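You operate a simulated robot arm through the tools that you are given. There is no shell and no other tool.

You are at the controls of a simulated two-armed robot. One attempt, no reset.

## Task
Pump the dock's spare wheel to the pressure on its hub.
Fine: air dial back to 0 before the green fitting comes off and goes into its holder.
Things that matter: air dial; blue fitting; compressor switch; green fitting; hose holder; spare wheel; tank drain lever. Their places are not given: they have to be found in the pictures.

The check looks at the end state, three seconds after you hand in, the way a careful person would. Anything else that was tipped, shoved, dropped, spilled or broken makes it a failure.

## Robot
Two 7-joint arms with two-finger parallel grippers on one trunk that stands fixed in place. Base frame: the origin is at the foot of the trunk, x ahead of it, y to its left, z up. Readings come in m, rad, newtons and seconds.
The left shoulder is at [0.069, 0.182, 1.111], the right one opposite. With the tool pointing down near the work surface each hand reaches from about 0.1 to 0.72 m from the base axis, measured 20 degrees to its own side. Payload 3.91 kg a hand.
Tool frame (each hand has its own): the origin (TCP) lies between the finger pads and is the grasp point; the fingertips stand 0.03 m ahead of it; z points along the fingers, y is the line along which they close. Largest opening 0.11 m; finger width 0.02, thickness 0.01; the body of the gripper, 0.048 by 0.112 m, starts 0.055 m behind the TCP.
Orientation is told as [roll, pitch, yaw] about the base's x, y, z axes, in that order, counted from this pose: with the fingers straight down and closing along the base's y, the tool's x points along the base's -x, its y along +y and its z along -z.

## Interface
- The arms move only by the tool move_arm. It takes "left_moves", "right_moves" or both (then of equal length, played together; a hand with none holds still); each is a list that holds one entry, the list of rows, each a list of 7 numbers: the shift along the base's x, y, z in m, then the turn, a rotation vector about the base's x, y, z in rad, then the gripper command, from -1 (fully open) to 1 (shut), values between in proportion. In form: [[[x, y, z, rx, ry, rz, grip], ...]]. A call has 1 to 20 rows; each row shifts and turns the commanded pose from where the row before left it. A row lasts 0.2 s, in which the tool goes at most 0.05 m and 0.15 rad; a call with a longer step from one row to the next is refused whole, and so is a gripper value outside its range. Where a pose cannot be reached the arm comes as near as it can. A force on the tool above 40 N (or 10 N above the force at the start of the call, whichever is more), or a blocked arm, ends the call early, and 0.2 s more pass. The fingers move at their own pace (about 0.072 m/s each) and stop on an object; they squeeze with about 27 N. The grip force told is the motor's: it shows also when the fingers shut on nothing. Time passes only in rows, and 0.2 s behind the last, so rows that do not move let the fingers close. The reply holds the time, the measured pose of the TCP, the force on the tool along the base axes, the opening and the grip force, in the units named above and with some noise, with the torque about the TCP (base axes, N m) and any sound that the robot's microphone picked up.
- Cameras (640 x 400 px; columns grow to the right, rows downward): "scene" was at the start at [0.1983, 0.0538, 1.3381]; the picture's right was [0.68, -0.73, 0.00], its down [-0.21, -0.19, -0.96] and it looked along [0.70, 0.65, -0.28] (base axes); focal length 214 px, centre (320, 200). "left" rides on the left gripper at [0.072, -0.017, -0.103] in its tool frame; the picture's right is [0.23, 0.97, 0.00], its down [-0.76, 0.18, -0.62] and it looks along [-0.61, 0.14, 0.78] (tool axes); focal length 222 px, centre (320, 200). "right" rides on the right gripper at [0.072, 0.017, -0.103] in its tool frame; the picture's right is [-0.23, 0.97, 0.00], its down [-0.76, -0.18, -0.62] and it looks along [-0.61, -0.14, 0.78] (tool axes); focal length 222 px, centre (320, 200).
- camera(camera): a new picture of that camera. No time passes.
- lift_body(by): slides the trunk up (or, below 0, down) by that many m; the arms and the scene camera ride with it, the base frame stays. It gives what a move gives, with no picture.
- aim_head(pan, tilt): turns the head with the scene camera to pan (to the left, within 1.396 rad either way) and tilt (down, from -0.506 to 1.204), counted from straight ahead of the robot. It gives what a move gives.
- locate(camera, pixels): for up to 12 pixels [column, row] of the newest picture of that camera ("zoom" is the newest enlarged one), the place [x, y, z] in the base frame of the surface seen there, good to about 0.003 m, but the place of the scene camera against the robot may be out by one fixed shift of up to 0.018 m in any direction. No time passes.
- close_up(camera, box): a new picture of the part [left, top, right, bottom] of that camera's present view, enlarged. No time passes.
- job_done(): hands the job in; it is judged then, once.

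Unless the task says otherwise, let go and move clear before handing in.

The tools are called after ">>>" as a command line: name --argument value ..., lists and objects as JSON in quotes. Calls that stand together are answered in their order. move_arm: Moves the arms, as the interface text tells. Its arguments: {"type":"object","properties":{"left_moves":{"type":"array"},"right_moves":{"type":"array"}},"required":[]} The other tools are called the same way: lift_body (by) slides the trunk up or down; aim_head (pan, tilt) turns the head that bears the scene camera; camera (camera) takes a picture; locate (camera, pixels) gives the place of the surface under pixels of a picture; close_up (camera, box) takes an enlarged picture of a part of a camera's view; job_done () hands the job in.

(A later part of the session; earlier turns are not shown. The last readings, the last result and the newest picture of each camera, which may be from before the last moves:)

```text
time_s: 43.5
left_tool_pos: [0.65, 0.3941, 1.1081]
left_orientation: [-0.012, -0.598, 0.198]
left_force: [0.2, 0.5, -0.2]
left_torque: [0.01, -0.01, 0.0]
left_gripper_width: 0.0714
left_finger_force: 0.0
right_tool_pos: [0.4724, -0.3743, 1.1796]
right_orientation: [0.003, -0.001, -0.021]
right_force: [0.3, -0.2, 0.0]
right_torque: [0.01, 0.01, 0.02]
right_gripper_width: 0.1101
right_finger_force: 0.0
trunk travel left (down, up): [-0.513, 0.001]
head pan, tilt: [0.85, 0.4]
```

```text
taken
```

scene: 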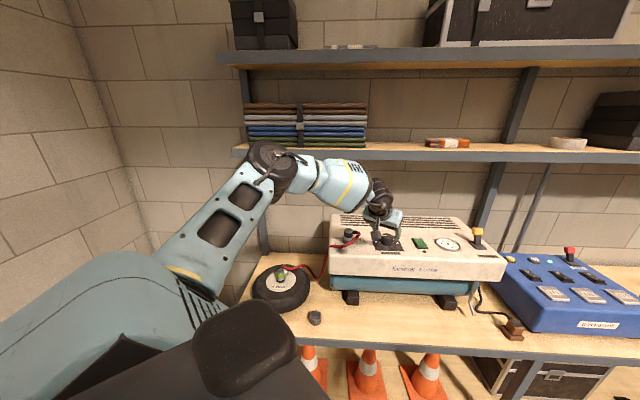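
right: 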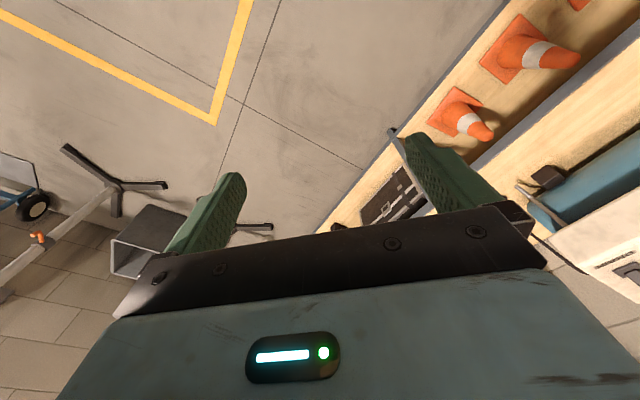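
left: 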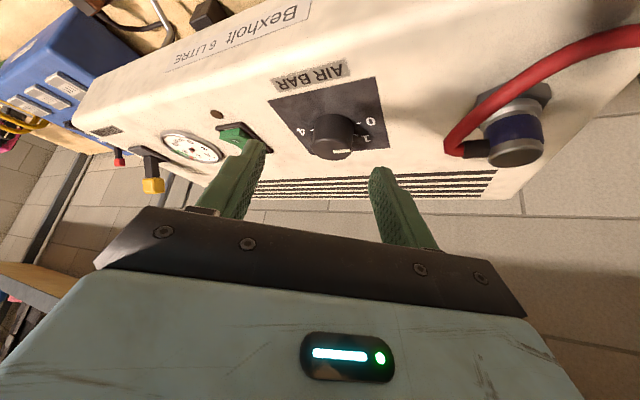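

Elbow is well clear (d≈0.46). Now a precise look at the knob from the wrist camera.

>>> close_up --camera "left" --box '[270, 80, 400, 180]'

>>> locate --camera "left" --pixels '[[332, 136], [318, 136], [350, 136], [332, 155], [332, 118], [301, 131], [370, 122], [366, 138], [344, 151], [310, 72]]'

```text
4.00 times, centred on (335, 130) of left
```

zoom: 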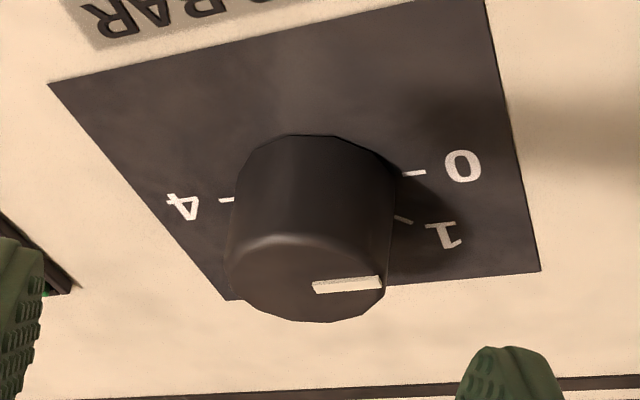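

```text
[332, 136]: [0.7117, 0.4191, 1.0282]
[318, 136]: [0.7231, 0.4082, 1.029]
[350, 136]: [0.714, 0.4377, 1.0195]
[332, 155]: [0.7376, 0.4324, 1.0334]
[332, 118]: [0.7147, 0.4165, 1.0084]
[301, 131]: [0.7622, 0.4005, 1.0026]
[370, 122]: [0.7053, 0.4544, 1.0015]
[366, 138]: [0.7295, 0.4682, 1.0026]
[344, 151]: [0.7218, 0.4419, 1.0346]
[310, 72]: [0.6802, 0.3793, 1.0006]
```

Knob axis ≈ (0.734,0.4275), top z≈1.034, pointer at 0. I'll reduce the tilt to ~0.35 and move over the knob.

>>> move_arm --left_moves '[[[0.02, 0.008, 0, -0.025, 0.122, 0, -0.3], [0.02, 0.008, 0, -0.025, 0.122, 0, -0.3], [0.02, 0.008, -0.005, 0, 0, 0, -0.3], [0.018, 0.008, -0.01, 0, 0, 0, -0.3], [0, 0, 0, 0, 0, 0, -0.3]]]'

>>> camera --camera "left"

>>> camera --camera "scene"

```text
time_s: 44.8
left_tool_pos: [0.6581, 0.4245, 1.1039]
left_orientation: [-0.015, -0.347, 0.203]
left_force: [0.1, 0.1, -0.1]
left_torque: [0.02, 0.0, -0.01]
left_gripper_width: 0.0714
left_finger_force: 0.1
left hand out of reach, approached as far as the arm can: row 2, 3, 4
right_tool_pos: [0.4717, -0.3737, 1.1803]
right_orientation: [0.003, -0.002, -0.021]
right_force: [0.7, 0.3, 0.4]
right_torque: [-0.02, 0.04, -0.02]
right_gripper_width: 0.1098
right_finger_force: 0.0
trunk travel left (down, up): [-0.513, 0.001]
head pan, tilt: [0.85, 0.4]
```

```text
taken
```

left: 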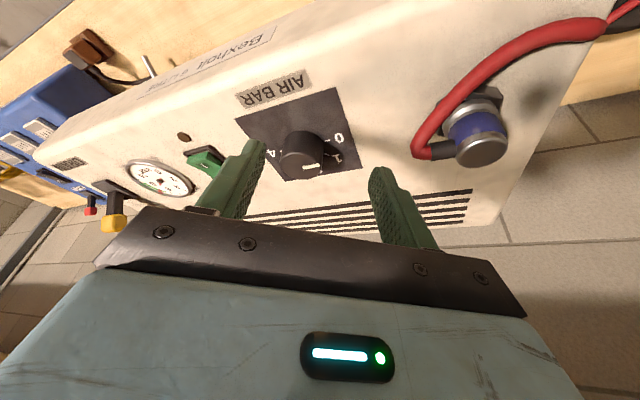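

```text
taken
```

scene: 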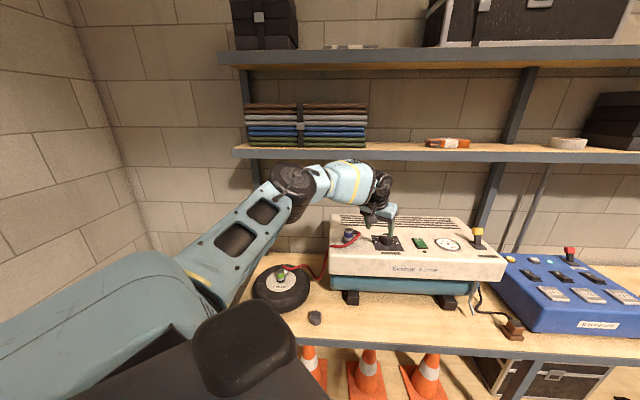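

Limited at x≈0.658 with the smaller tilt, so more tilt is needed. I'll measure the joint positions to understand the limit.

>>> locate --camera "scene" --pixels '[[292, 180], [310, 185], [345, 182], [380, 185], [375, 205], [390, 220], [235, 235], [200, 280], [130, 290], [60, 320], [272, 190], [390, 240]]'

>>> close_up --camera "scene" --box '[180, 140, 440, 300]'

```text
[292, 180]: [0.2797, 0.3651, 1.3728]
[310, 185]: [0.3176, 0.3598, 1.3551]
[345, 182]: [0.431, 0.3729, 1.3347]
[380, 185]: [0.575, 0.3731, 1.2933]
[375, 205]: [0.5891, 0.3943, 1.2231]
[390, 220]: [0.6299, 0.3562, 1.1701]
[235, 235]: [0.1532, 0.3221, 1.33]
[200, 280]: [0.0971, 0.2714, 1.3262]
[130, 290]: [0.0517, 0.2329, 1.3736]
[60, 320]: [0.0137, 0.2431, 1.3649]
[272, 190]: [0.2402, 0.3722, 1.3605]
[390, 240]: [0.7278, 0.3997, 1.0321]
```

```text
2.46 times, centred on (310, 220) of scene
```

zoom: 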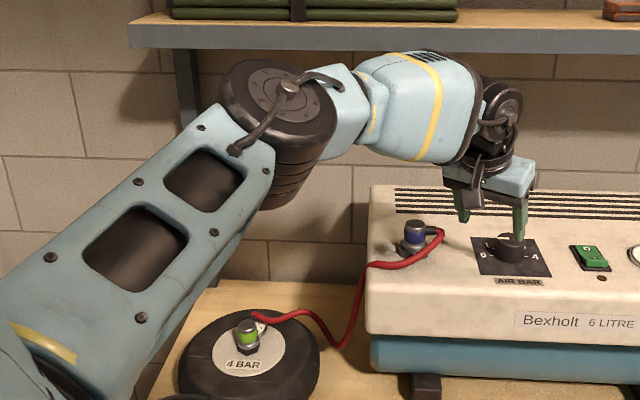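

The elbow isn't straight, so it's another joint limiting. I'll go to a larger tilt (~0.7) at this yaw and push forward at safe height to see how far it gets.

>>> move_arm --left_moves '[[[0, 0, 0, 0.024, -0.115, 0, -0.3], [0, 0, 0, 0.024, -0.115, 0, -0.3], [0, 0, 0, 0.024, -0.115, 0, -0.3], [0.02, 0, 0, 0, 0, 0, -0.3], [0.02, 0, 0, 0, 0, 0, -0.3], [0.02, 0, 0, 0, 0, 0, -0.3], [0.02, 0, 0, 0, 0, 0, -0.3]]]'

```text
time_s: 46.4
left_tool_pos: [0.708, 0.4254, 1.1108]
left_orientation: [-0.011, -0.701, 0.2]
left_force: [0.1, -0.3, -0.1]
left_torque: [0.02, 0.0, -0.01]
left_gripper_width: 0.0715
left_finger_force: 0.1
left hand out of reach, approached as far as the arm can: row 6, 7
right_tool_pos: [0.4727, -0.3751, 1.1798]
right_orientation: [0.0, -0.004, -0.019]
right_force: [0.0, 0.0, -0.2]
right_torque: [-0.02, -0.01, -0.05]
right_gripper_width: 0.1097
right_finger_force: 0.0
trunk travel left (down, up): [-0.513, 0.001]
head pan, tilt: [0.85, 0.4]
```

Reach improves with tilt, and earlier limits were better with the trunk lower. I'll back off to a comfortable pose, lower the trunk by ~0.1 and try again.

>>> move_arm --left_moves '[[[-0.035, -0.015, 0.02, 0, 0, 0, -0.3], [-0.035, -0.015, 0.02, 0, 0, 0, -0.3], [-0.035, -0.015, 0.03, 0, 0, 0, -0.3], [-0.035, -0.015, 0.03, 0, 0, 0, -0.3], [0, 0, 0, 0, 0, 0, -0.3]]]'

>>> lift_body --by -0.1

```text
time_s: 47.5
left_tool_pos: [0.5746, 0.3683, 1.2077]
left_orientation: [-0.009, -0.696, 0.2]
left_force: [-0.6, -0.3, -0.7]
left_torque: [0.02, 0.0, 0.02]
left_gripper_width: 0.0715
left_finger_force: 0.1
right_tool_pos: [0.4736, -0.3749, 1.1798]
right_orientation: [0.001, 0.0, -0.021]
right_force: [0.3, 0.5, -1.3]
right_torque: [0.03, 0.0, -0.01]
right_gripper_width: 0.11
right_finger_force: 0.0
trunk travel left (down, up): [-0.513, 0.001]
head pan, tilt: [0.85, 0.4]
```

```text
time_s: 48.9
left_tool_pos: [0.5711, 0.3666, 1.1112]
left_orientation: [-0.01, -0.701, 0.2]
left_force: [-0.6, -0.5, -0.7]
left_torque: [-0.02, -0.01, 0.0]
left_gripper_width: 0.0716
left_finger_force: 0.1
right_tool_pos: [0.4714, -0.3744, 1.0805]
right_orientation: [0.002, -0.002, -0.022]
right_force: [0.1, -0.8, 0.7]
right_torque: [0.02, 0.0, 0.0]
right_gripper_width: 0.11
right_finger_force: 0.1
trunk travel left (down, up): [-0.413, 0.101]
head pan, tilt: [0.85, 0.4]
```

Trunk lowered cleanly. Now forward toward the knob again at safe height.

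>>> move_arm --left_moves '[[[0.03, 0.012, 0, 0, 0, 0, -0.3], [0.03, 0.012, 0, 0, 0, 0, -0.3], [0.03, 0.012, 0, 0, 0, 0, -0.3], [0.03, 0.012, -0.005, 0, 0, 0, -0.3], [0.03, 0.01, -0.01, 0, 0, 0, -0.3], [0, 0, 0, 0, 0, 0, -0.3]]]'

>>> camera --camera "left"

>>> camera --camera "scene"

```text
time_s: 50.3
left_tool_pos: [0.7223, 0.4241, 1.099]
left_orientation: [-0.012, -0.701, 0.201]
left_force: [0.2, 0.2, 0.4]
left_torque: [-0.02, 0.0, -0.03]
left_gripper_width: 0.0716
left_finger_force: 0.1
right_tool_pos: [0.4712, -0.3741, 1.0792]
right_orientation: [0.002, 0.0, -0.02]
right_force: [0.3, 0.6, -0.8]
right_torque: [0.0, -0.03, 0.0]
right_gripper_width: 0.1102
right_finger_force: 0.0
trunk travel left (down, up): [-0.413, 0.101]
head pan, tilt: [0.85, 0.4]
```

```text
taken
```

left: 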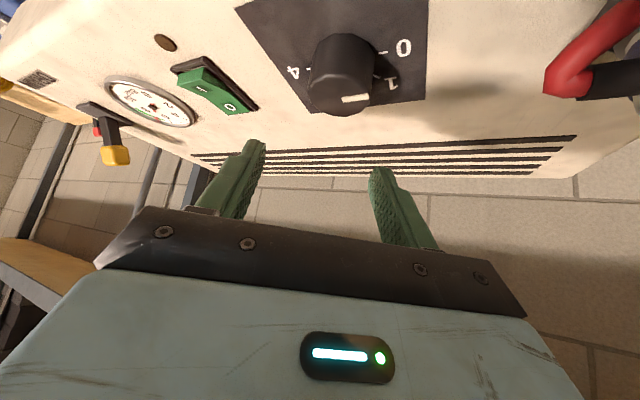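

```text
taken
```

scene: 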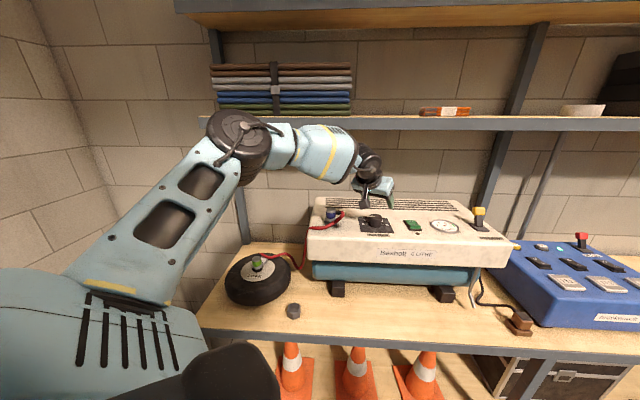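

Now it reaches over the knob without flags. I'll test the yaw range at hover: first up to +0.8 around the knob axis.

>>> move_arm --left_moves '[[[-0.0017, -0.0015, 0, 0, 0, 0.15, -0.3], [0.0009, -0.002, 0, 0, 0, 0.15, -0.3], [0.0011, -0.0018, 0, 0, 0, 0.15, -0.3], [0.0014, -0.0016, 0, 0, 0, 0.15, -0.3], [0, 0, 0, 0, 0, 0, -0.3]]]'

```text
time_s: 51.5
left_tool_pos: [0.7238, 0.4184, 1.0969]
left_orientation: [-0.012, -0.701, 0.804]
left_force: [0.5, -0.9, 0.2]
left_torque: [0.03, -0.01, -0.03]
left_gripper_width: 0.0715
left_finger_force: 0.0
right_tool_pos: [0.472, -0.3737, 1.0804]
right_orientation: [0.002, -0.002, -0.022]
right_force: [-0.7, 0.3, -0.1]
right_torque: [0.0, -0.03, -0.03]
right_gripper_width: 0.1099
right_finger_force: 0.0
trunk travel left (down, up): [-0.413, 0.101]
head pan, tilt: [0.85, 0.4]
```

>>> move_arm --left_moves '[[[0.0016, -0.0014, 0, 0, 0, 0.15, -0.3], [0.0018, -0.0012, 0, 0, 0, 0.15, -0.3], [0.0018, -0.0009, 0, 0, 0, 0.15, -0.3], [0, 0, 0, 0, 0, 0, -0.3]]]'

>>> camera --camera "left"

>>> close_up --camera "scene" --box '[300, 150, 440, 260]'

```text
time_s: 52.5
left_tool_pos: [0.6915, 0.4542, 1.099]
left_orientation: [-0.011, -0.701, 1.202]
left_force: [0.8, -0.3, 0.4]
left_torque: [0.0, -0.01, -0.01]
left_gripper_width: 0.0714
left_finger_force: 0.0
left hand out of reach, approached as far as the arm can: row 1, 2, 3
right_tool_pos: [0.4711, -0.375, 1.0794]
right_orientation: [0.002, -0.003, -0.021]
right_force: [0.3, -0.3, 0.4]
right_torque: [0.02, -0.01, -0.01]
right_gripper_width: 0.1101
right_finger_force: 0.0
trunk travel left (down, up): [-0.413, 0.101]
head pan, tilt: [0.85, 0.4]
```

```text
taken
```

left: 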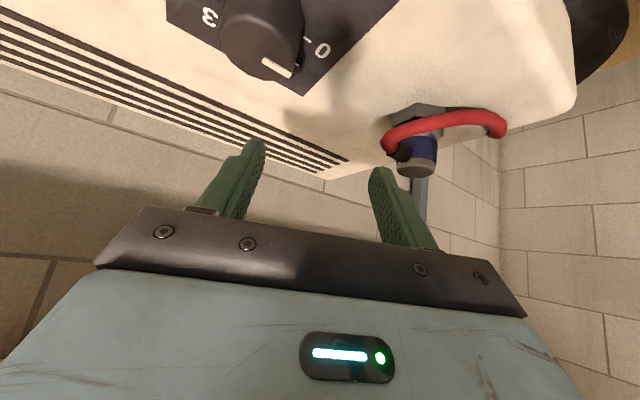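

```text
3.64 times, centred on (370, 205) of scene
```

zoom: 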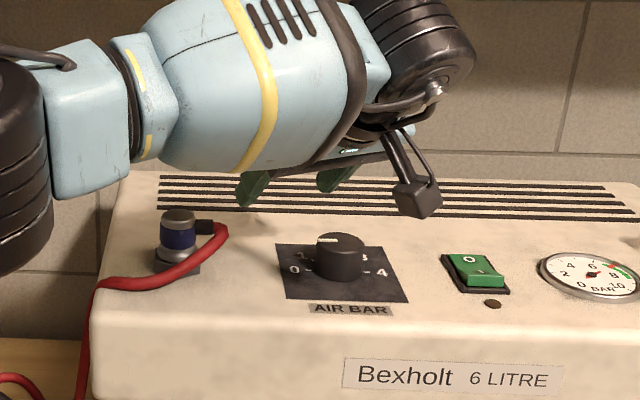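

Upper yaw limit is about +0.85 here. I'll come back and test the lower range down to −0.75 around the knob axis at the same height.

>>> move_arm --left_moves '[[[0.0077, -0.0087, 0, 0, 0, -0.15, -0.3], [0.0077, -0.0087, 0, 0, 0, -0.15, -0.3], [0.0077, -0.0087, 0, 0, 0, -0.15, -0.3], [0.0076, -0.0087, 0, 0, 0, -0.15, -0.3], [-0.0011, 0.0019, 0, 0, 0, -0.15, -0.3], [-0.0008, 0.002, 0, 0, 0, -0.15, -0.3], [-0.0004, 0.0021, 0, 0, 0, -0.15, -0.3], [-0.0002, 0.0021, 0, 0, 0, -0.15, -0.3], [0.0002, 0.0021, 0, 0, 0, -0.15, -0.3], [0.0004, 0.0021, 0, 0, 0, -0.15, -0.3], [0.0008, 0.002, 0, 0, 0, -0.15, -0.3], [0.0011, 0.0019, 0, 0, 0, -0.15, -0.3], [0.0013, 0.0016, 0, 0, 0, -0.15, -0.3], [0, 0, 0, 0, 0, 0, -0.3]]]'

>>> camera --camera "left"

>>> close_up --camera "scene" --box '[300, 150, 440, 260]'

```text
time_s: 55.5
left_tool_pos: [0.7188, 0.4303, 1.0986]
left_orientation: [-0.011, -0.7, -0.099]
left_force: [0.4, 0.0, 0.4]
left_torque: [-0.01, -0.01, 0.01]
left_gripper_width: 0.0715
left_finger_force: 0.1
left hand out of reach, approached as far as the arm can: row 10, 11, 12, 13
right_tool_pos: [0.4721, -0.374, 1.0789]
right_orientation: [0.002, -0.002, -0.023]
right_force: [0.2, -0.2, 1.1]
right_torque: [-0.01, 0.03, 0.02]
right_gripper_width: 0.1103
right_finger_force: 0.0
trunk travel left (down, up): [-0.413, 0.101]
head pan, tilt: [0.85, 0.4]
```

```text
taken
```

left: 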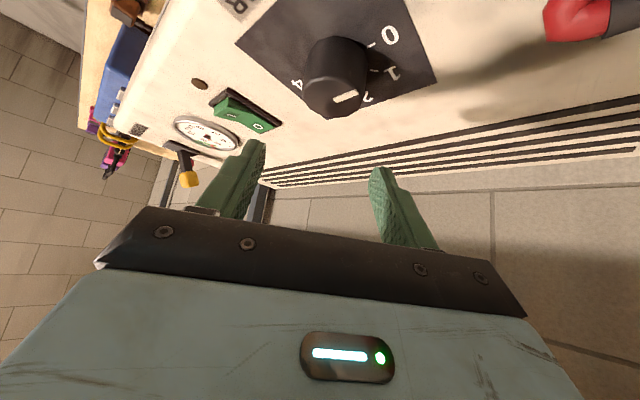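

```text
3.64 times, centred on (370, 205) of scene
```

zoom: 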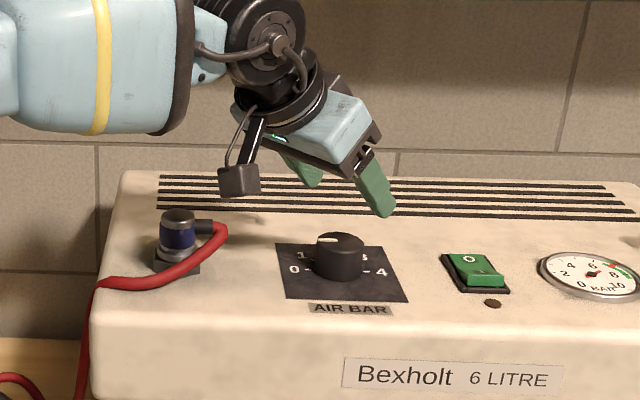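

Usable yaw range is about −0.1 to +0.8, so I'll turn the knob in ~45° bites. Rotating to yaw 0.75 and lowering to just above the knob to verify alignment.

>>> move_arm --left_moves '[[[0.0008, -0.0021, 0, 0, 0, 0.141, -0.3], [0.0008, -0.0021, 0, 0, 0, 0.141, -0.3], [0.0008, -0.0021, 0, 0, 0, 0.141, -0.3], [0.0008, -0.0021, 0, 0, 0, 0.141, -0.3], [0.0008, -0.0021, -0.005, 0, 0, 0.141, -0.3], [0.0008, -0.0021, -0.01, 0, 0, 0.141, -0.3], [0, 0, -0.012, 0, 0, 0, -0.3], [0, 0, 0, 0, 0, 0, -0.3]]]'

>>> camera --camera "left"

>>> close_up --camera "scene" --box '[300, 150, 440, 260]'

```text
time_s: 57.3
left_tool_pos: [0.7255, 0.4162, 1.0715]
left_orientation: [-0.011, -0.701, 0.747]
left_force: [-0.7, 0.2, -0.2]
left_torque: [0.0, 0.01, 0.01]
left_gripper_width: 0.0713
left_finger_force: 0.0
right_tool_pos: [0.4725, -0.3756, 1.0782]
right_orientation: [0.002, -0.002, -0.023]
right_force: [-0.2, 0.6, -0.3]
right_torque: [0.0, 0.02, 0.02]
right_gripper_width: 0.1101
right_finger_force: 0.1
trunk travel left (down, up): [-0.413, 0.101]
head pan, tilt: [0.85, 0.4]
```

```text
taken
```

left: 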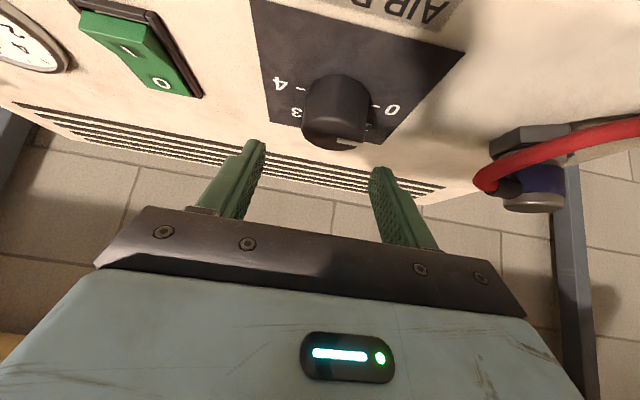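

```text
3.64 times, centred on (370, 205) of scene
```

zoom: 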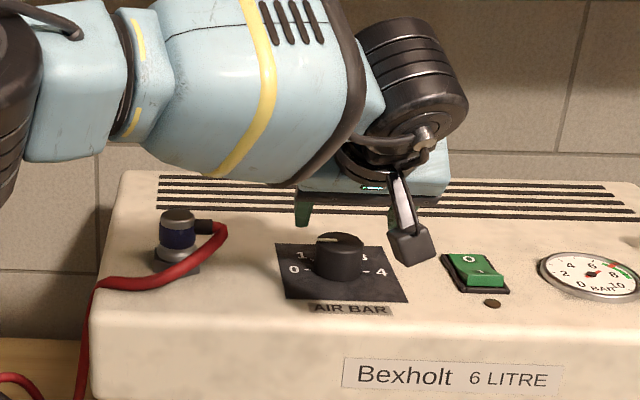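

>>> close_up --camera "left" --box '[260, 50, 440, 180]'

>>> locate --camera "left" --pixels '[[335, 137], [350, 143], [320, 137], [335, 125], [390, 110], [277, 83], [335, 149], [300, 120], [365, 125]]'

```text
3.08 times, centred on (350, 115) of left
```

zoom: 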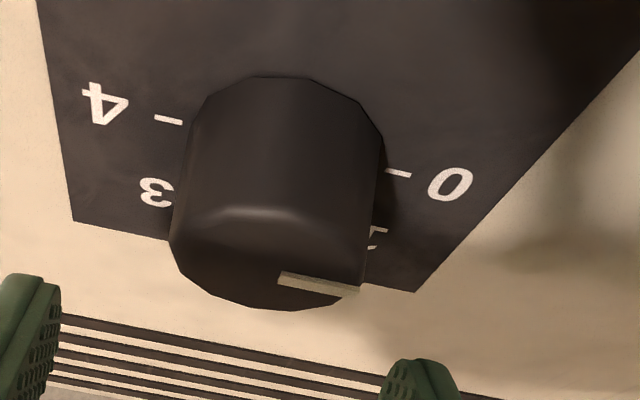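

```text
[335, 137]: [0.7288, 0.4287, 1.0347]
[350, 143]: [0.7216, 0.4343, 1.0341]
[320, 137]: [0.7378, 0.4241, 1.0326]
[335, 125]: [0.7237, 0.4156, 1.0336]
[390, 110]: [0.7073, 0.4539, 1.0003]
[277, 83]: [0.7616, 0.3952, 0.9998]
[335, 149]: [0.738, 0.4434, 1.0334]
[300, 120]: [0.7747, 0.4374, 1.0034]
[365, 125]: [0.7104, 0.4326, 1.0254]
```

Knob axis from here ≈ (0.731,0.4265). I'll correct a few mm, descend to z≈1.037 and close on the knob.

>>> move_arm --left_moves '[[[-0.002, 0.001, -0.012, 0, 0, 0, -0.3], [-0.002, 0, -0.012, 0, 0, 0, -0.3], [0, 0, -0.008, 0, 0, 0, -0.3], [0, 0, 0, 0, 0, 0, -0.3]]]'

>>> camera --camera "left"

>>> close_up --camera "scene" --box '[330, 170, 430, 250]'

```text
time_s: 58.3
left_tool_pos: [0.7205, 0.4184, 1.04]
left_orientation: [-0.008, -0.7, 0.747]
left_force: [-0.1, -0.2, -0.5]
left_torque: [-0.02, -0.02, -0.01]
left_gripper_width: 0.0715
left_finger_force: 0.1
right_tool_pos: [0.4724, -0.3744, 1.0799]
right_orientation: [0.002, 0.0, -0.024]
right_force: [0.8, -0.3, 0.3]
right_torque: [0.01, 0.03, 0.02]
right_gripper_width: 0.1099
right_finger_force: 0.1
trunk travel left (down, up): [-0.413, 0.101]
head pan, tilt: [0.85, 0.4]
```

```text
taken
```

left: 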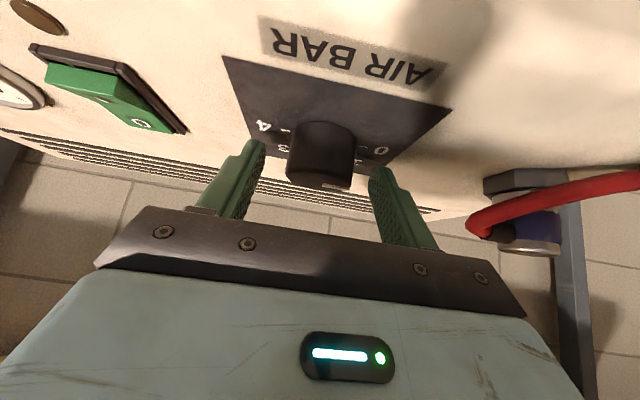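

```text
5.00 times, centred on (380, 210) of scene
```

zoom: 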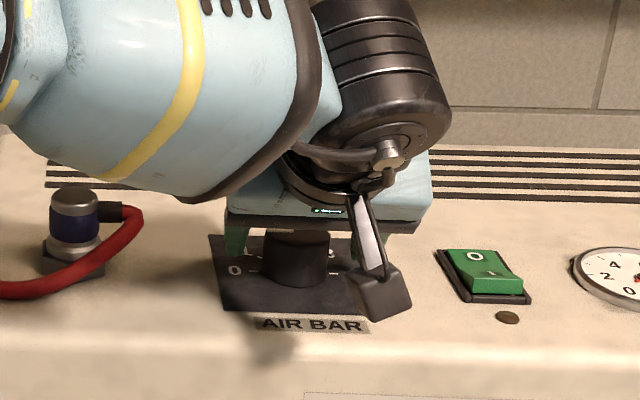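

The knob sits between the fingers, centred. Lowering 3 mm more and closing.

>>> move_arm --left_moves '[[[0, 0, -0.003, 0, 0, 0, -0.3], [0, 0, 0, 0, 0, 0, 0.2], [0, 0, 0, 0, 0, 0, 0.6], [0, 0, 0, 0, 0, 0, 1], [0, 0, 0, 0, 0, 0, 1]]]'

>>> camera --camera "left"

```text
time_s: 59.5
left_tool_pos: [0.721, 0.4181, 1.0369]
left_orientation: [-0.011, -0.699, 0.745]
left_force: [2.7, -1.2, 0.9]
left_torque: [0.31, 0.41, -0.02]
left_gripper_width: 0.0438
left_finger_force: 44.8
right_tool_pos: [0.4719, -0.3749, 1.0796]
right_orientation: [0.002, -0.001, -0.023]
right_force: [0.1, -1.5, 0.7]
right_torque: [0.03, -0.02, -0.03]
right_gripper_width: 0.1103
right_finger_force: 0.1
trunk travel left (down, up): [-0.413, 0.101]
head pan, tilt: [0.85, 0.4]
```

```text
taken
```

left: 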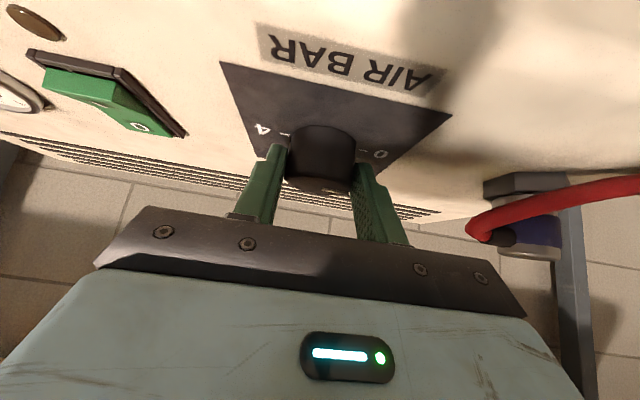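

Gripped (0.044 m). Turning clockwise about the knob axis to yaw 0.

>>> move_arm --left_moves '[[[-0.00126, 0.00159, 0, 0, 0, -0.15, 1], [-0.00101, 0.00176, 0, 0, 0, -0.15, 1], [-0.00073, 0.00189, 0, 0, 0, -0.15, 1], [-0.00044, 0.00197, 0, 0, 0, -0.15, 1], [-0.00014, 0.00195, 0, 0, 0, -0.145, 1], [0, 0, 0, 0, 0, 0, 1]]]'

>>> camera --camera "left"

>>> close_up --camera "scene" --box '[330, 170, 430, 250]'

```text
time_s: 60.9
left_tool_pos: [0.7163, 0.4282, 1.0369]
left_orientation: [-0.011, -0.701, 0.0]
left_force: [6.1, 4.0, -0.5]
left_torque: [0.8, 0.11, 0.05]
left_gripper_width: 0.0437
left_finger_force: 44.7
right_tool_pos: [0.4734, -0.374, 1.0809]
right_orientation: [0.002, -0.002, -0.021]
right_force: [0.8, -0.9, -0.1]
right_torque: [-0.04, -0.02, -0.01]
right_gripper_width: 0.11
right_finger_force: 0.0
trunk travel left (down, up): [-0.413, 0.101]
head pan, tilt: [0.85, 0.4]
```

```text
taken
```

left: 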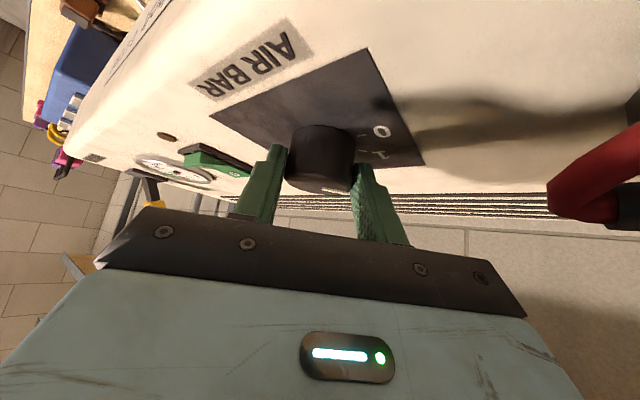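

```text
5.00 times, centred on (380, 210) of scene
```

zoom: 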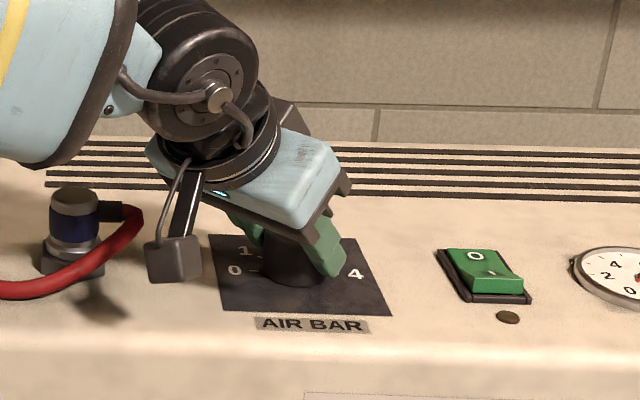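

The pointer moved with the hand. Opening, and checking the pointer from the scene camera before rotating back around the knob.

>>> move_arm --left_moves '[[[0, 0, 0, 0, 0, 0, 0.0], [0, 0, 0, 0, 0, 0, -0.3], [0, 0, 0, 0, 0, 0, -0.3]]]'

>>> close_up --camera "scene" --box '[350, 190, 420, 240]'

>>> close_up --camera "left" --box '[200, 50, 440, 220]'

```text
time_s: 61.7
left_tool_pos: [0.7165, 0.4271, 1.037]
left_orientation: [-0.011, -0.698, 0.001]
left_force: [-0.1, -0.6, -0.1]
left_torque: [0.02, -0.01, -0.02]
left_gripper_width: 0.0715
left_finger_force: 0.1
right_tool_pos: [0.4725, -0.3742, 1.0798]
right_orientation: [0.001, -0.001, -0.022]
right_force: [0.6, -0.6, 0.0]
right_torque: [0.05, 0.0, 0.04]
right_gripper_width: 0.1099
right_finger_force: 0.0
trunk travel left (down, up): [-0.413, 0.101]
head pan, tilt: [0.85, 0.4]
```

```text
8.00 times, centred on (385, 215) of scene
```

zoom: 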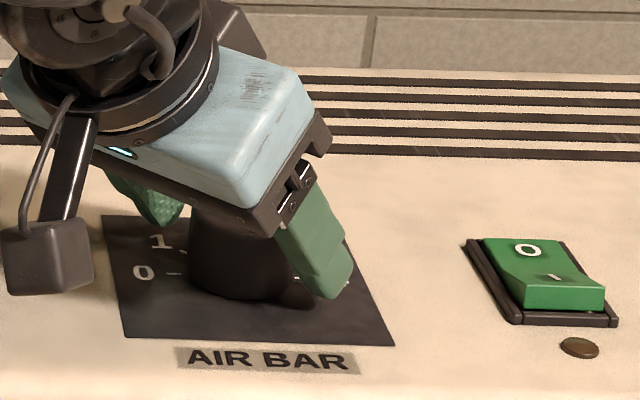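

```text
2.35 times, centred on (320, 135) of left
```

zoom: 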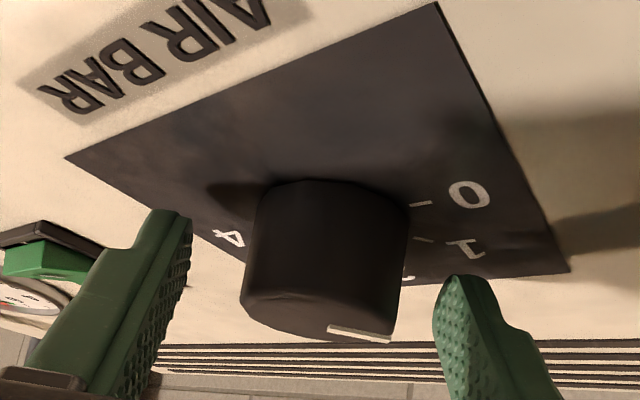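

The pointer is now at about 1. Rotating the open hand back around the knob, re-gripping, and turning again.

>>> move_arm --left_moves '[[[0.00014, -0.00195, 0, 0, 0, 0.145, -0.3], [0.00044, -0.00197, 0, 0, 0, 0.15, -0.3], [0.00073, -0.00189, 0, 0, 0, 0.15, -0.3], [0.00101, -0.00176, 0, 0, 0, 0.15, -0.3], [0.00126, -0.00159, 0, 0, 0, 0.15, -0.3], [0, 0, 0, 0, 0, 0, -0.3], [0, 0, 0, 0, 0, 0, 0.4], [0, 0, 0, 0, 0, 0, 1], [0, 0, 0, 0, 0, 0, 1]]]'

>>> camera --camera "left"

```text
time_s: 63.7
left_tool_pos: [0.7193, 0.4165, 1.0372]
left_orientation: [-0.011, -0.699, 0.745]
left_force: [2.0, -3.4, 0.8]
left_torque: [0.15, 0.18, -0.04]
left_gripper_width: 0.0426
left_finger_force: 44.5
right_tool_pos: [0.4727, -0.3747, 1.0797]
right_orientation: [0.001, -0.001, -0.023]
right_force: [-0.4, -0.2, -0.4]
right_torque: [0.0, 0.02, -0.01]
right_gripper_width: 0.1099
right_finger_force: 0.0
trunk travel left (down, up): [-0.413, 0.101]
head pan, tilt: [0.85, 0.4]
```

```text
taken
```

left: 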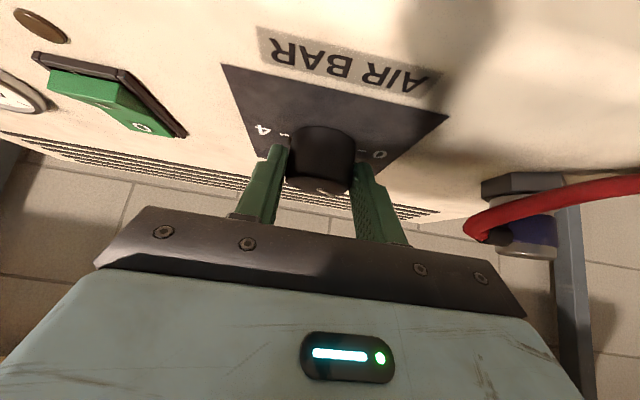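

Re-gripped. Second bite: turn, open, rotate back, grip.

>>> move_arm --left_moves '[[[-0.00126, 0.00159, 0, 0, 0, -0.15, 1], [-0.00101, 0.00176, 0, 0, 0, -0.15, 1], [-0.00073, 0.00189, 0, 0, 0, -0.15, 1], [-0.00044, 0.00197, 0, 0, 0, -0.15, 1], [-0.00014, 0.00195, 0, 0, 0, -0.145, 1], [0, 0, 0, 0, 0, 0, 1], [0, 0, 0, 0, 0, 0, 0], [0, 0, 0, 0, 0, 0, -0.3], [0, 0, 0, 0, 0, 0, -0.3]]]'

>>> close_up --camera "left" --box '[200, 50, 440, 220]'

>>> close_up --camera "scene" --box '[410, 210, 470, 245]'

```text
time_s: 65.7
left_tool_pos: [0.7157, 0.427, 1.0381]
left_orientation: [-0.009, -0.7, 0.002]
left_force: [0.3, -1.0, 0.0]
left_torque: [0.0, 0.01, 0.0]
left_gripper_width: 0.0714
left_finger_force: 0.0
right_tool_pos: [0.4718, -0.3741, 1.0801]
right_orientation: [0.003, -0.003, -0.024]
right_force: [-0.3, 1.0, -0.5]
right_torque: [-0.01, 0.04, 0.01]
right_gripper_width: 0.1101
right_finger_force: 0.0
trunk travel left (down, up): [-0.413, 0.101]
head pan, tilt: [0.85, 0.4]
```

```text
2.35 times, centred on (320, 135) of left
```

zoom: 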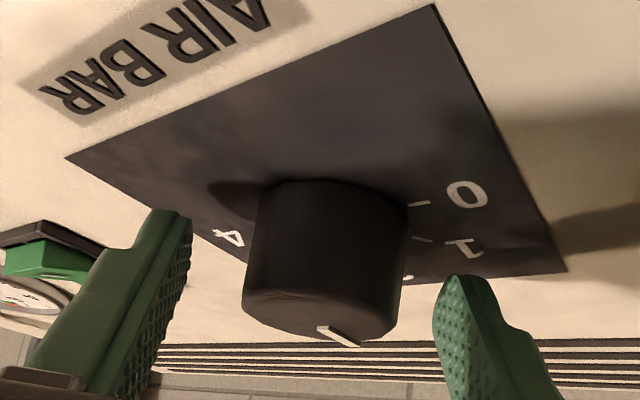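

```text
10.67 times, centred on (440, 228) of scene
```

zoom: 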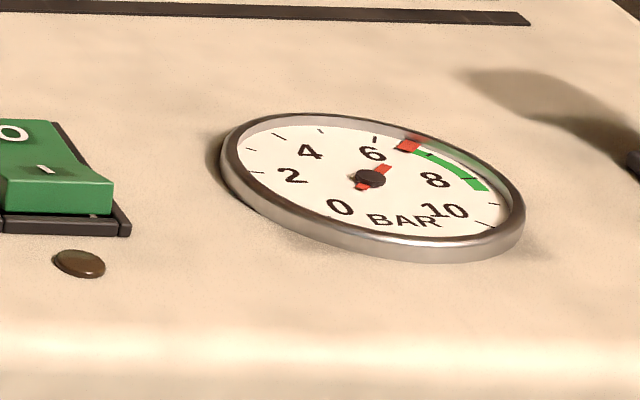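

The tank gauge fell slightly (~6.6), so air is flowing; pointer now near 2. Third bite.

>>> move_arm --left_moves '[[[0.00014, -0.00195, 0, 0, 0, 0.145, -0.3], [0.00044, -0.00197, 0, 0, 0, 0.15, -0.3], [0.00073, -0.00189, 0, 0, 0, 0.15, -0.3], [0.00101, -0.00176, 0, 0, 0, 0.15, -0.3], [0.00126, -0.00159, 0, 0, 0, 0.15, -0.3], [0, 0, 0, 0, 0, 0, -0.3], [0, 0, 0, 0, 0, 0, 0.4], [0, 0, 0, 0, 0, 0, 1], [0, 0, 0, 0, 0, 0, 1], [-0.00126, 0.00159, 0, 0, 0, -0.15, 1], [-0.00101, 0.00176, 0, 0, 0, -0.15, 1], [-0.00073, 0.00189, 0, 0, 0, -0.15, 1], [-0.00044, 0.00197, 0, 0, 0, -0.15, 1], [-0.00014, 0.00195, 0, 0, 0, -0.145, 1], [0, 0, 0, 0, 0, 0, 1], [0, 0, 0, 0, 0, 0, 0], [0, 0, 0, 0, 0, 0, -0.3], [0, 0, 0, 0, 0, 0, -0.3]]]'

>>> close_up --camera "left" --box '[200, 50, 440, 220]'

>>> close_up --camera "scene" --box '[240, 250, 275, 275]'

```text
time_s: 69.5
left_tool_pos: [0.7162, 0.4271, 1.0373]
left_orientation: [-0.011, -0.7, 0.004]
left_force: [0.1, -0.4, -0.2]
left_torque: [-0.01, 0.01, -0.02]
left_gripper_width: 0.0714
left_finger_force: 0.0
right_tool_pos: [0.4722, -0.3742, 1.0799]
right_orientation: [0.002, -0.001, -0.023]
right_force: [0.0, -0.6, -0.2]
right_torque: [-0.03, -0.01, 0.03]
right_gripper_width: 0.1101
right_finger_force: 0.0
trunk travel left (down, up): [-0.413, 0.101]
head pan, tilt: [0.85, 0.4]
```

```text
2.35 times, centred on (320, 135) of left
```

zoom: 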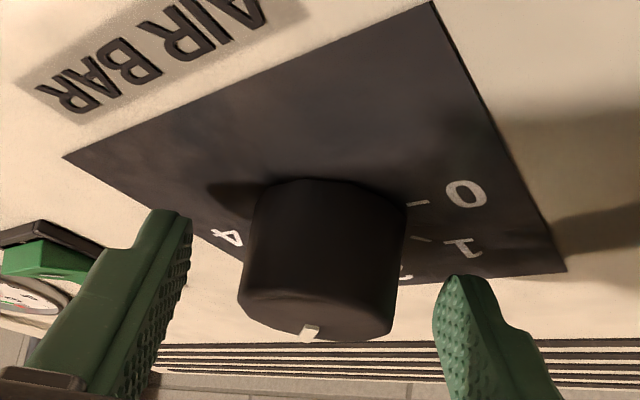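

```text
16.00 times, centred on (258, 262) of scene
```

zoom: 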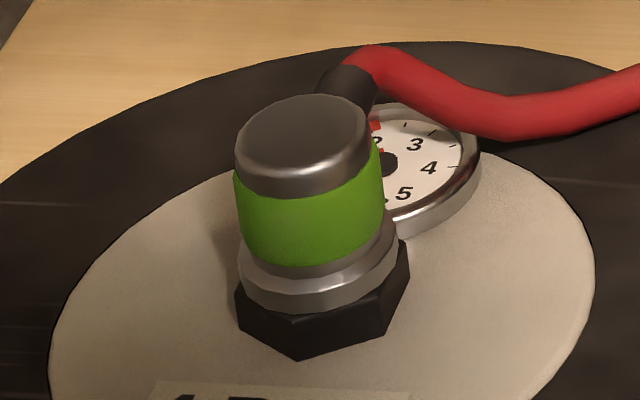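

Pointer at about 2.85 and the wheel gauge is climbing past 2. Fourth bite of ~43°, then I'll check before the final trim.

>>> move_arm --left_moves '[[[0.00014, -0.00195, 0, 0, 0, 0.145, -0.3], [0.00044, -0.00197, 0, 0, 0, 0.15, -0.3], [0.00073, -0.00189, 0, 0, 0, 0.15, -0.3], [0.00101, -0.00176, 0, 0, 0, 0.15, -0.3], [0.00126, -0.00159, 0, 0, 0, 0.15, -0.3], [0, 0, 0, 0, 0, 0, -0.3], [0, 0, 0, 0, 0, 0, 0.4], [0, 0, 0, 0, 0, 0, 1], [0, 0, 0, 0, 0, 0, 1], [-0.00126, 0.00159, 0, 0, 0, -0.15, 1], [-0.00101, 0.00176, 0, 0, 0, -0.15, 1], [-0.00073, 0.00189, 0, 0, 0, -0.15, 1], [-0.00044, 0.00197, 0, 0, 0, -0.15, 1], [-0.00014, 0.00195, 0, 0, 0, -0.145, 1], [0, 0, 0, 0, 0, 0, 1], [0, 0, 0, 0, 0, 0, 0], [0, 0, 0, 0, 0, 0, -0.3], [0, 0, 0, 0, 0, 0, -0.3]]]'

>>> close_up --camera "left" --box '[200, 50, 440, 220]'

>>> close_up --camera "scene" --box '[240, 250, 275, 275]'

>>> close_up --camera "scene" --box '[410, 210, 470, 245]'

```text
time_s: 73.3
left_tool_pos: [0.7155, 0.4266, 1.0381]
left_orientation: [-0.011, -0.7, 0.002]
left_force: [-0.3, -0.7, -0.4]
left_torque: [-0.05, 0.0, -0.02]
left_gripper_width: 0.0712
left_finger_force: 0.1
right_tool_pos: [0.4716, -0.3741, 1.0803]
right_orientation: [0.003, -0.002, -0.021]
right_force: [0.5, 0.4, 0.2]
right_torque: [-0.01, 0.0, 0.05]
right_gripper_width: 0.1099
right_finger_force: 0.1
trunk travel left (down, up): [-0.413, 0.101]
head pan, tilt: [0.85, 0.4]
```

```text
2.35 times, centred on (320, 135) of left
```

zoom: 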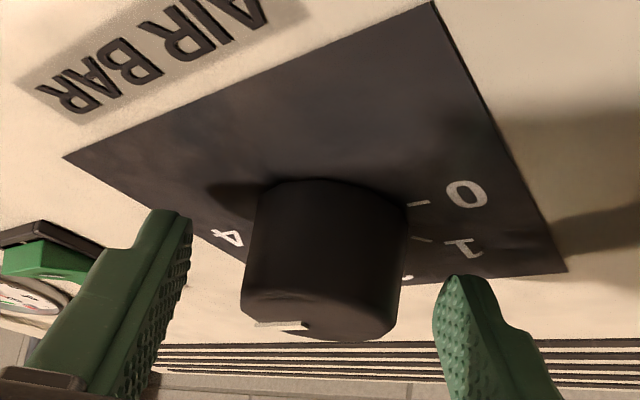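

```text
16.00 times, centred on (258, 262) of scene
```

zoom: 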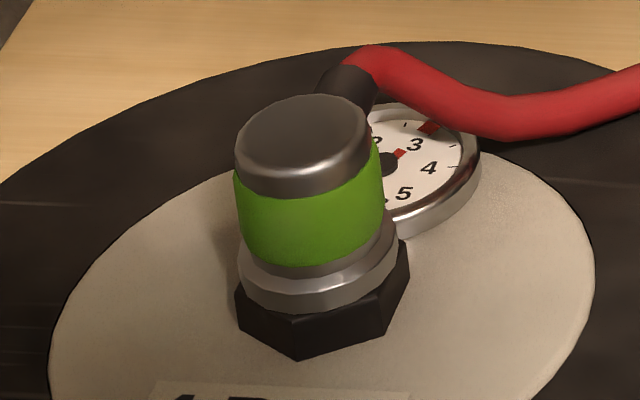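

```text
10.67 times, centred on (440, 228) of scene
```

zoom: 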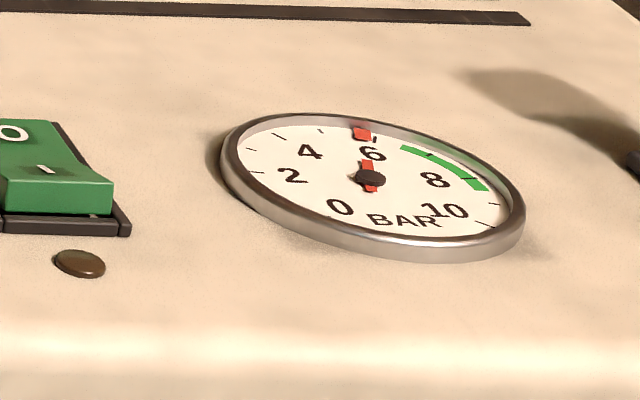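

Wheel ~3 bar and rising, tank ~5.8. I'll wait a few seconds for it to settle at the present dial setting (~3.8).

>>> move_arm --left_moves '[[[0, 0, 0, 0, 0, 0, -0.3], [0, 0, 0, 0, 0, 0, -0.3], [0, 0, 0, 0, 0, 0, -0.3], [0, 0, 0, 0, 0, 0, -0.3], [0, 0, 0, 0, 0, 0, -0.3], [0, 0, 0, 0, 0, 0, -0.3], [0, 0, 0, 0, 0, 0, -0.3], [0, 0, 0, 0, 0, 0, -0.3], [0, 0, 0, 0, 0, 0, -0.3], [0, 0, 0, 0, 0, 0, -0.3], [0, 0, 0, 0, 0, 0, -0.3], [0, 0, 0, 0, 0, 0, -0.3], [0, 0, 0, 0, 0, 0, -0.3], [0, 0, 0, 0, 0, 0, -0.3], [0, 0, 0, 0, 0, 0, -0.3], [0, 0, 0, 0, 0, 0, -0.3], [0, 0, 0, 0, 0, 0, -0.3], [0, 0, 0, 0, 0, 0, -0.3], [0, 0, 0, 0, 0, 0, -0.3], [0, 0, 0, 0, 0, 0, -0.3]]]'

>>> close_up --camera "scene" --box '[240, 250, 275, 275]'

>>> close_up --camera "scene" --box '[410, 210, 470, 245]'

>>> close_up --camera "scene" --box '[350, 190, 420, 240]'

```text
time_s: 77.5
left_tool_pos: [0.7164, 0.4276, 1.0384]
left_orientation: [-0.011, -0.699, 0.001]
left_force: [0.2, 0.0, 0.7]
left_torque: [0.01, -0.03, 0.0]
left_gripper_width: 0.0715
left_finger_force: 0.0
right_tool_pos: [0.4731, -0.3741, 1.0799]
right_orientation: [0.002, -0.001, -0.023]
right_force: [0.5, -0.4, 0.4]
right_torque: [-0.01, 0.01, -0.01]
right_gripper_width: 0.1101
right_finger_force: 0.0
trunk travel left (down, up): [-0.413, 0.101]
head pan, tilt: [0.85, 0.4]
```

```text
16.00 times, centred on (258, 262) of scene
```

zoom: 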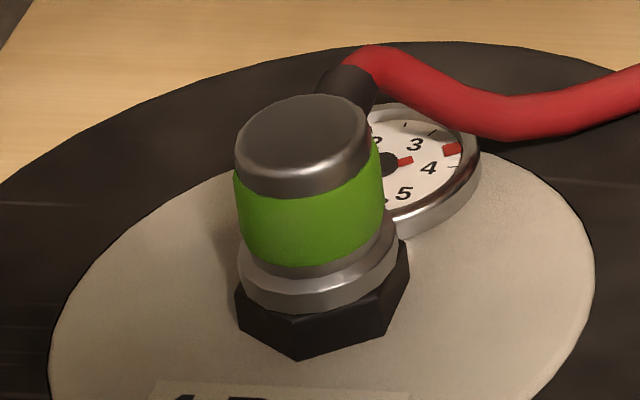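

```text
10.67 times, centred on (440, 228) of scene
```

zoom: 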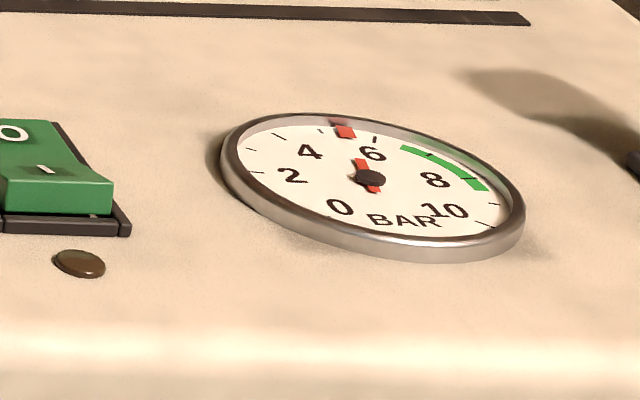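

```text
8.00 times, centred on (385, 215) of scene
```

zoom: 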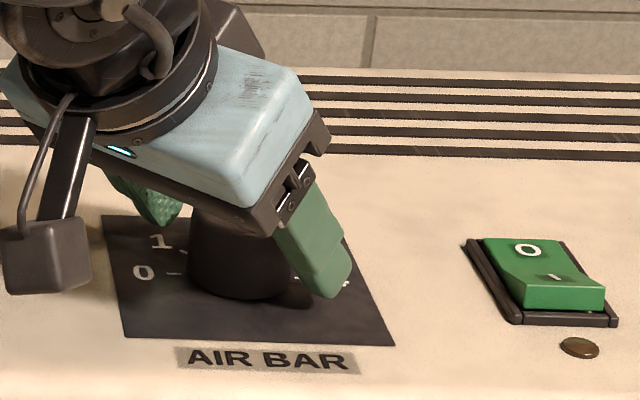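

Wheel is ~3.6 and slowing. Trim: back +0.3 open, grip, turn −0.16 rad toward 4, open.

>>> move_arm --left_moves '[[[0.00015, -0.00202, 0, 0, 0, 0.15, -0.3], [0.00045, -0.00197, 0, 0, 0, 0.15, -0.3], [0, 0, 0, 0, 0, 0, -0.3], [0, 0, 0, 0, 0, 0, 0.4], [0, 0, 0, 0, 0, 0, 1], [0, 0, 0, 0, 0, 0, 1], [-0.00028, 0.00104, 0, 0, 0, -0.08, 1], [-0.00019, 0.00106, 0, 0, 0, -0.08, 1], [0, 0, 0, 0, 0, 0, 1], [0, 0, 0, 0, 0, 0, 0], [0, 0, 0, 0, 0, 0, -0.3], [0, 0, 0, 0, 0, 0, -0.3]]]'

>>> close_up --camera "left" --box '[200, 50, 440, 220]'

>>> close_up --camera "scene" --box '[240, 250, 275, 275]'

```text
time_s: 80.1
left_tool_pos: [0.7173, 0.425, 1.0372]
left_orientation: [-0.01, -0.699, 0.142]
left_force: [0.8, -0.1, 0.1]
left_torque: [0.02, 0.01, -0.01]
left_gripper_width: 0.0718
left_finger_force: 0.0
right_tool_pos: [0.472, -0.3739, 1.0794]
right_orientation: [0.001, -0.002, -0.022]
right_force: [-0.3, -0.6, -0.2]
right_torque: [0.0, 0.01, 0.02]
right_gripper_width: 0.1101
right_finger_force: 0.0
trunk travel left (down, up): [-0.413, 0.101]
head pan, tilt: [0.85, 0.4]
```

```text
2.35 times, centred on (320, 135) of left
```

zoom: 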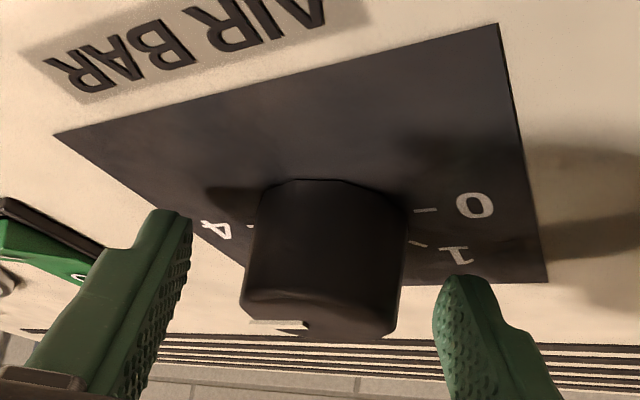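

```text
16.00 times, centred on (258, 262) of scene
```

zoom: 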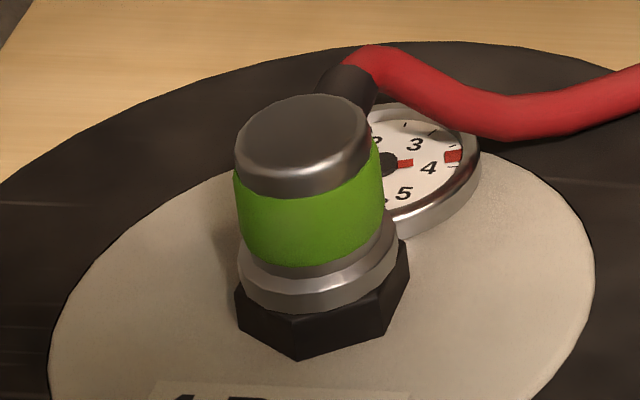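

Visual estimates of the pointer from this shallow angle are uncertain, so I'll raise the hand off the knob and read the dial from the scene camera, and check the gauge.

>>> move_arm --left_moves '[[[0, 0, 0.03, 0, 0, 0, -0.3], [-0.035, -0.02, 0.015, 0, 0, 0, -0.3], [-0.04, -0.02, 0.01, 0, 0, 0, -0.3]]]'

>>> close_up --camera "scene" --box '[355, 200, 415, 240]'

>>> close_up --camera "scene" --box '[255, 254, 275, 268]'

>>> close_up --camera "left" --box '[220, 50, 440, 200]'

```text
time_s: 80.9
left_tool_pos: [0.6415, 0.3847, 1.0914]
left_orientation: [-0.01, -0.698, 0.144]
left_force: [0.4, -0.1, 0.1]
left_torque: [-0.02, -0.02, 0.01]
left_gripper_width: 0.0714
left_finger_force: 0.0
right_tool_pos: [0.4707, -0.374, 1.0797]
right_orientation: [0.001, -0.003, -0.023]
right_force: [0.2, -0.4, -0.4]
right_torque: [0.02, -0.01, -0.05]
right_gripper_width: 0.1101
right_finger_force: 0.1
trunk travel left (down, up): [-0.413, 0.101]
head pan, tilt: [0.85, 0.4]
```

```text
10.00 times, centred on (385, 220) of scene
```

zoom: 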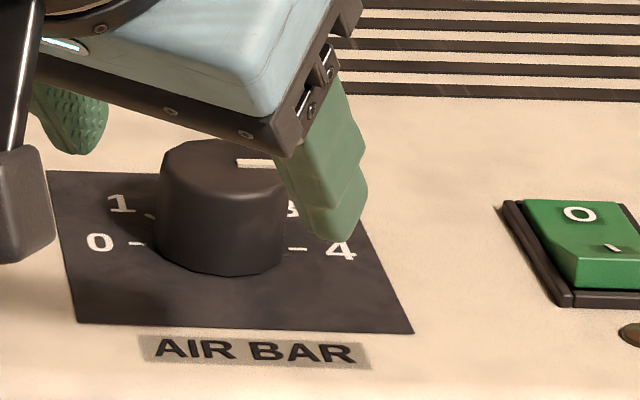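

```text
16.00 times, centred on (265, 261) of scene
```

zoom: 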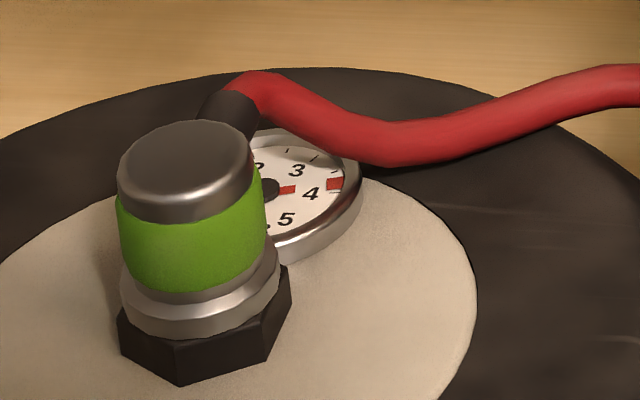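

```text
2.67 times, centred on (330, 125) of left
```

zoom: 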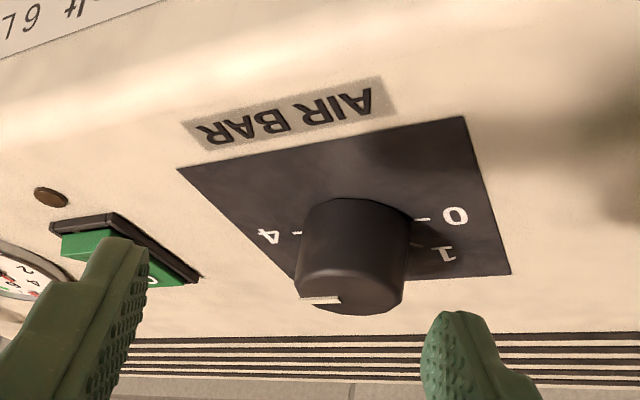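

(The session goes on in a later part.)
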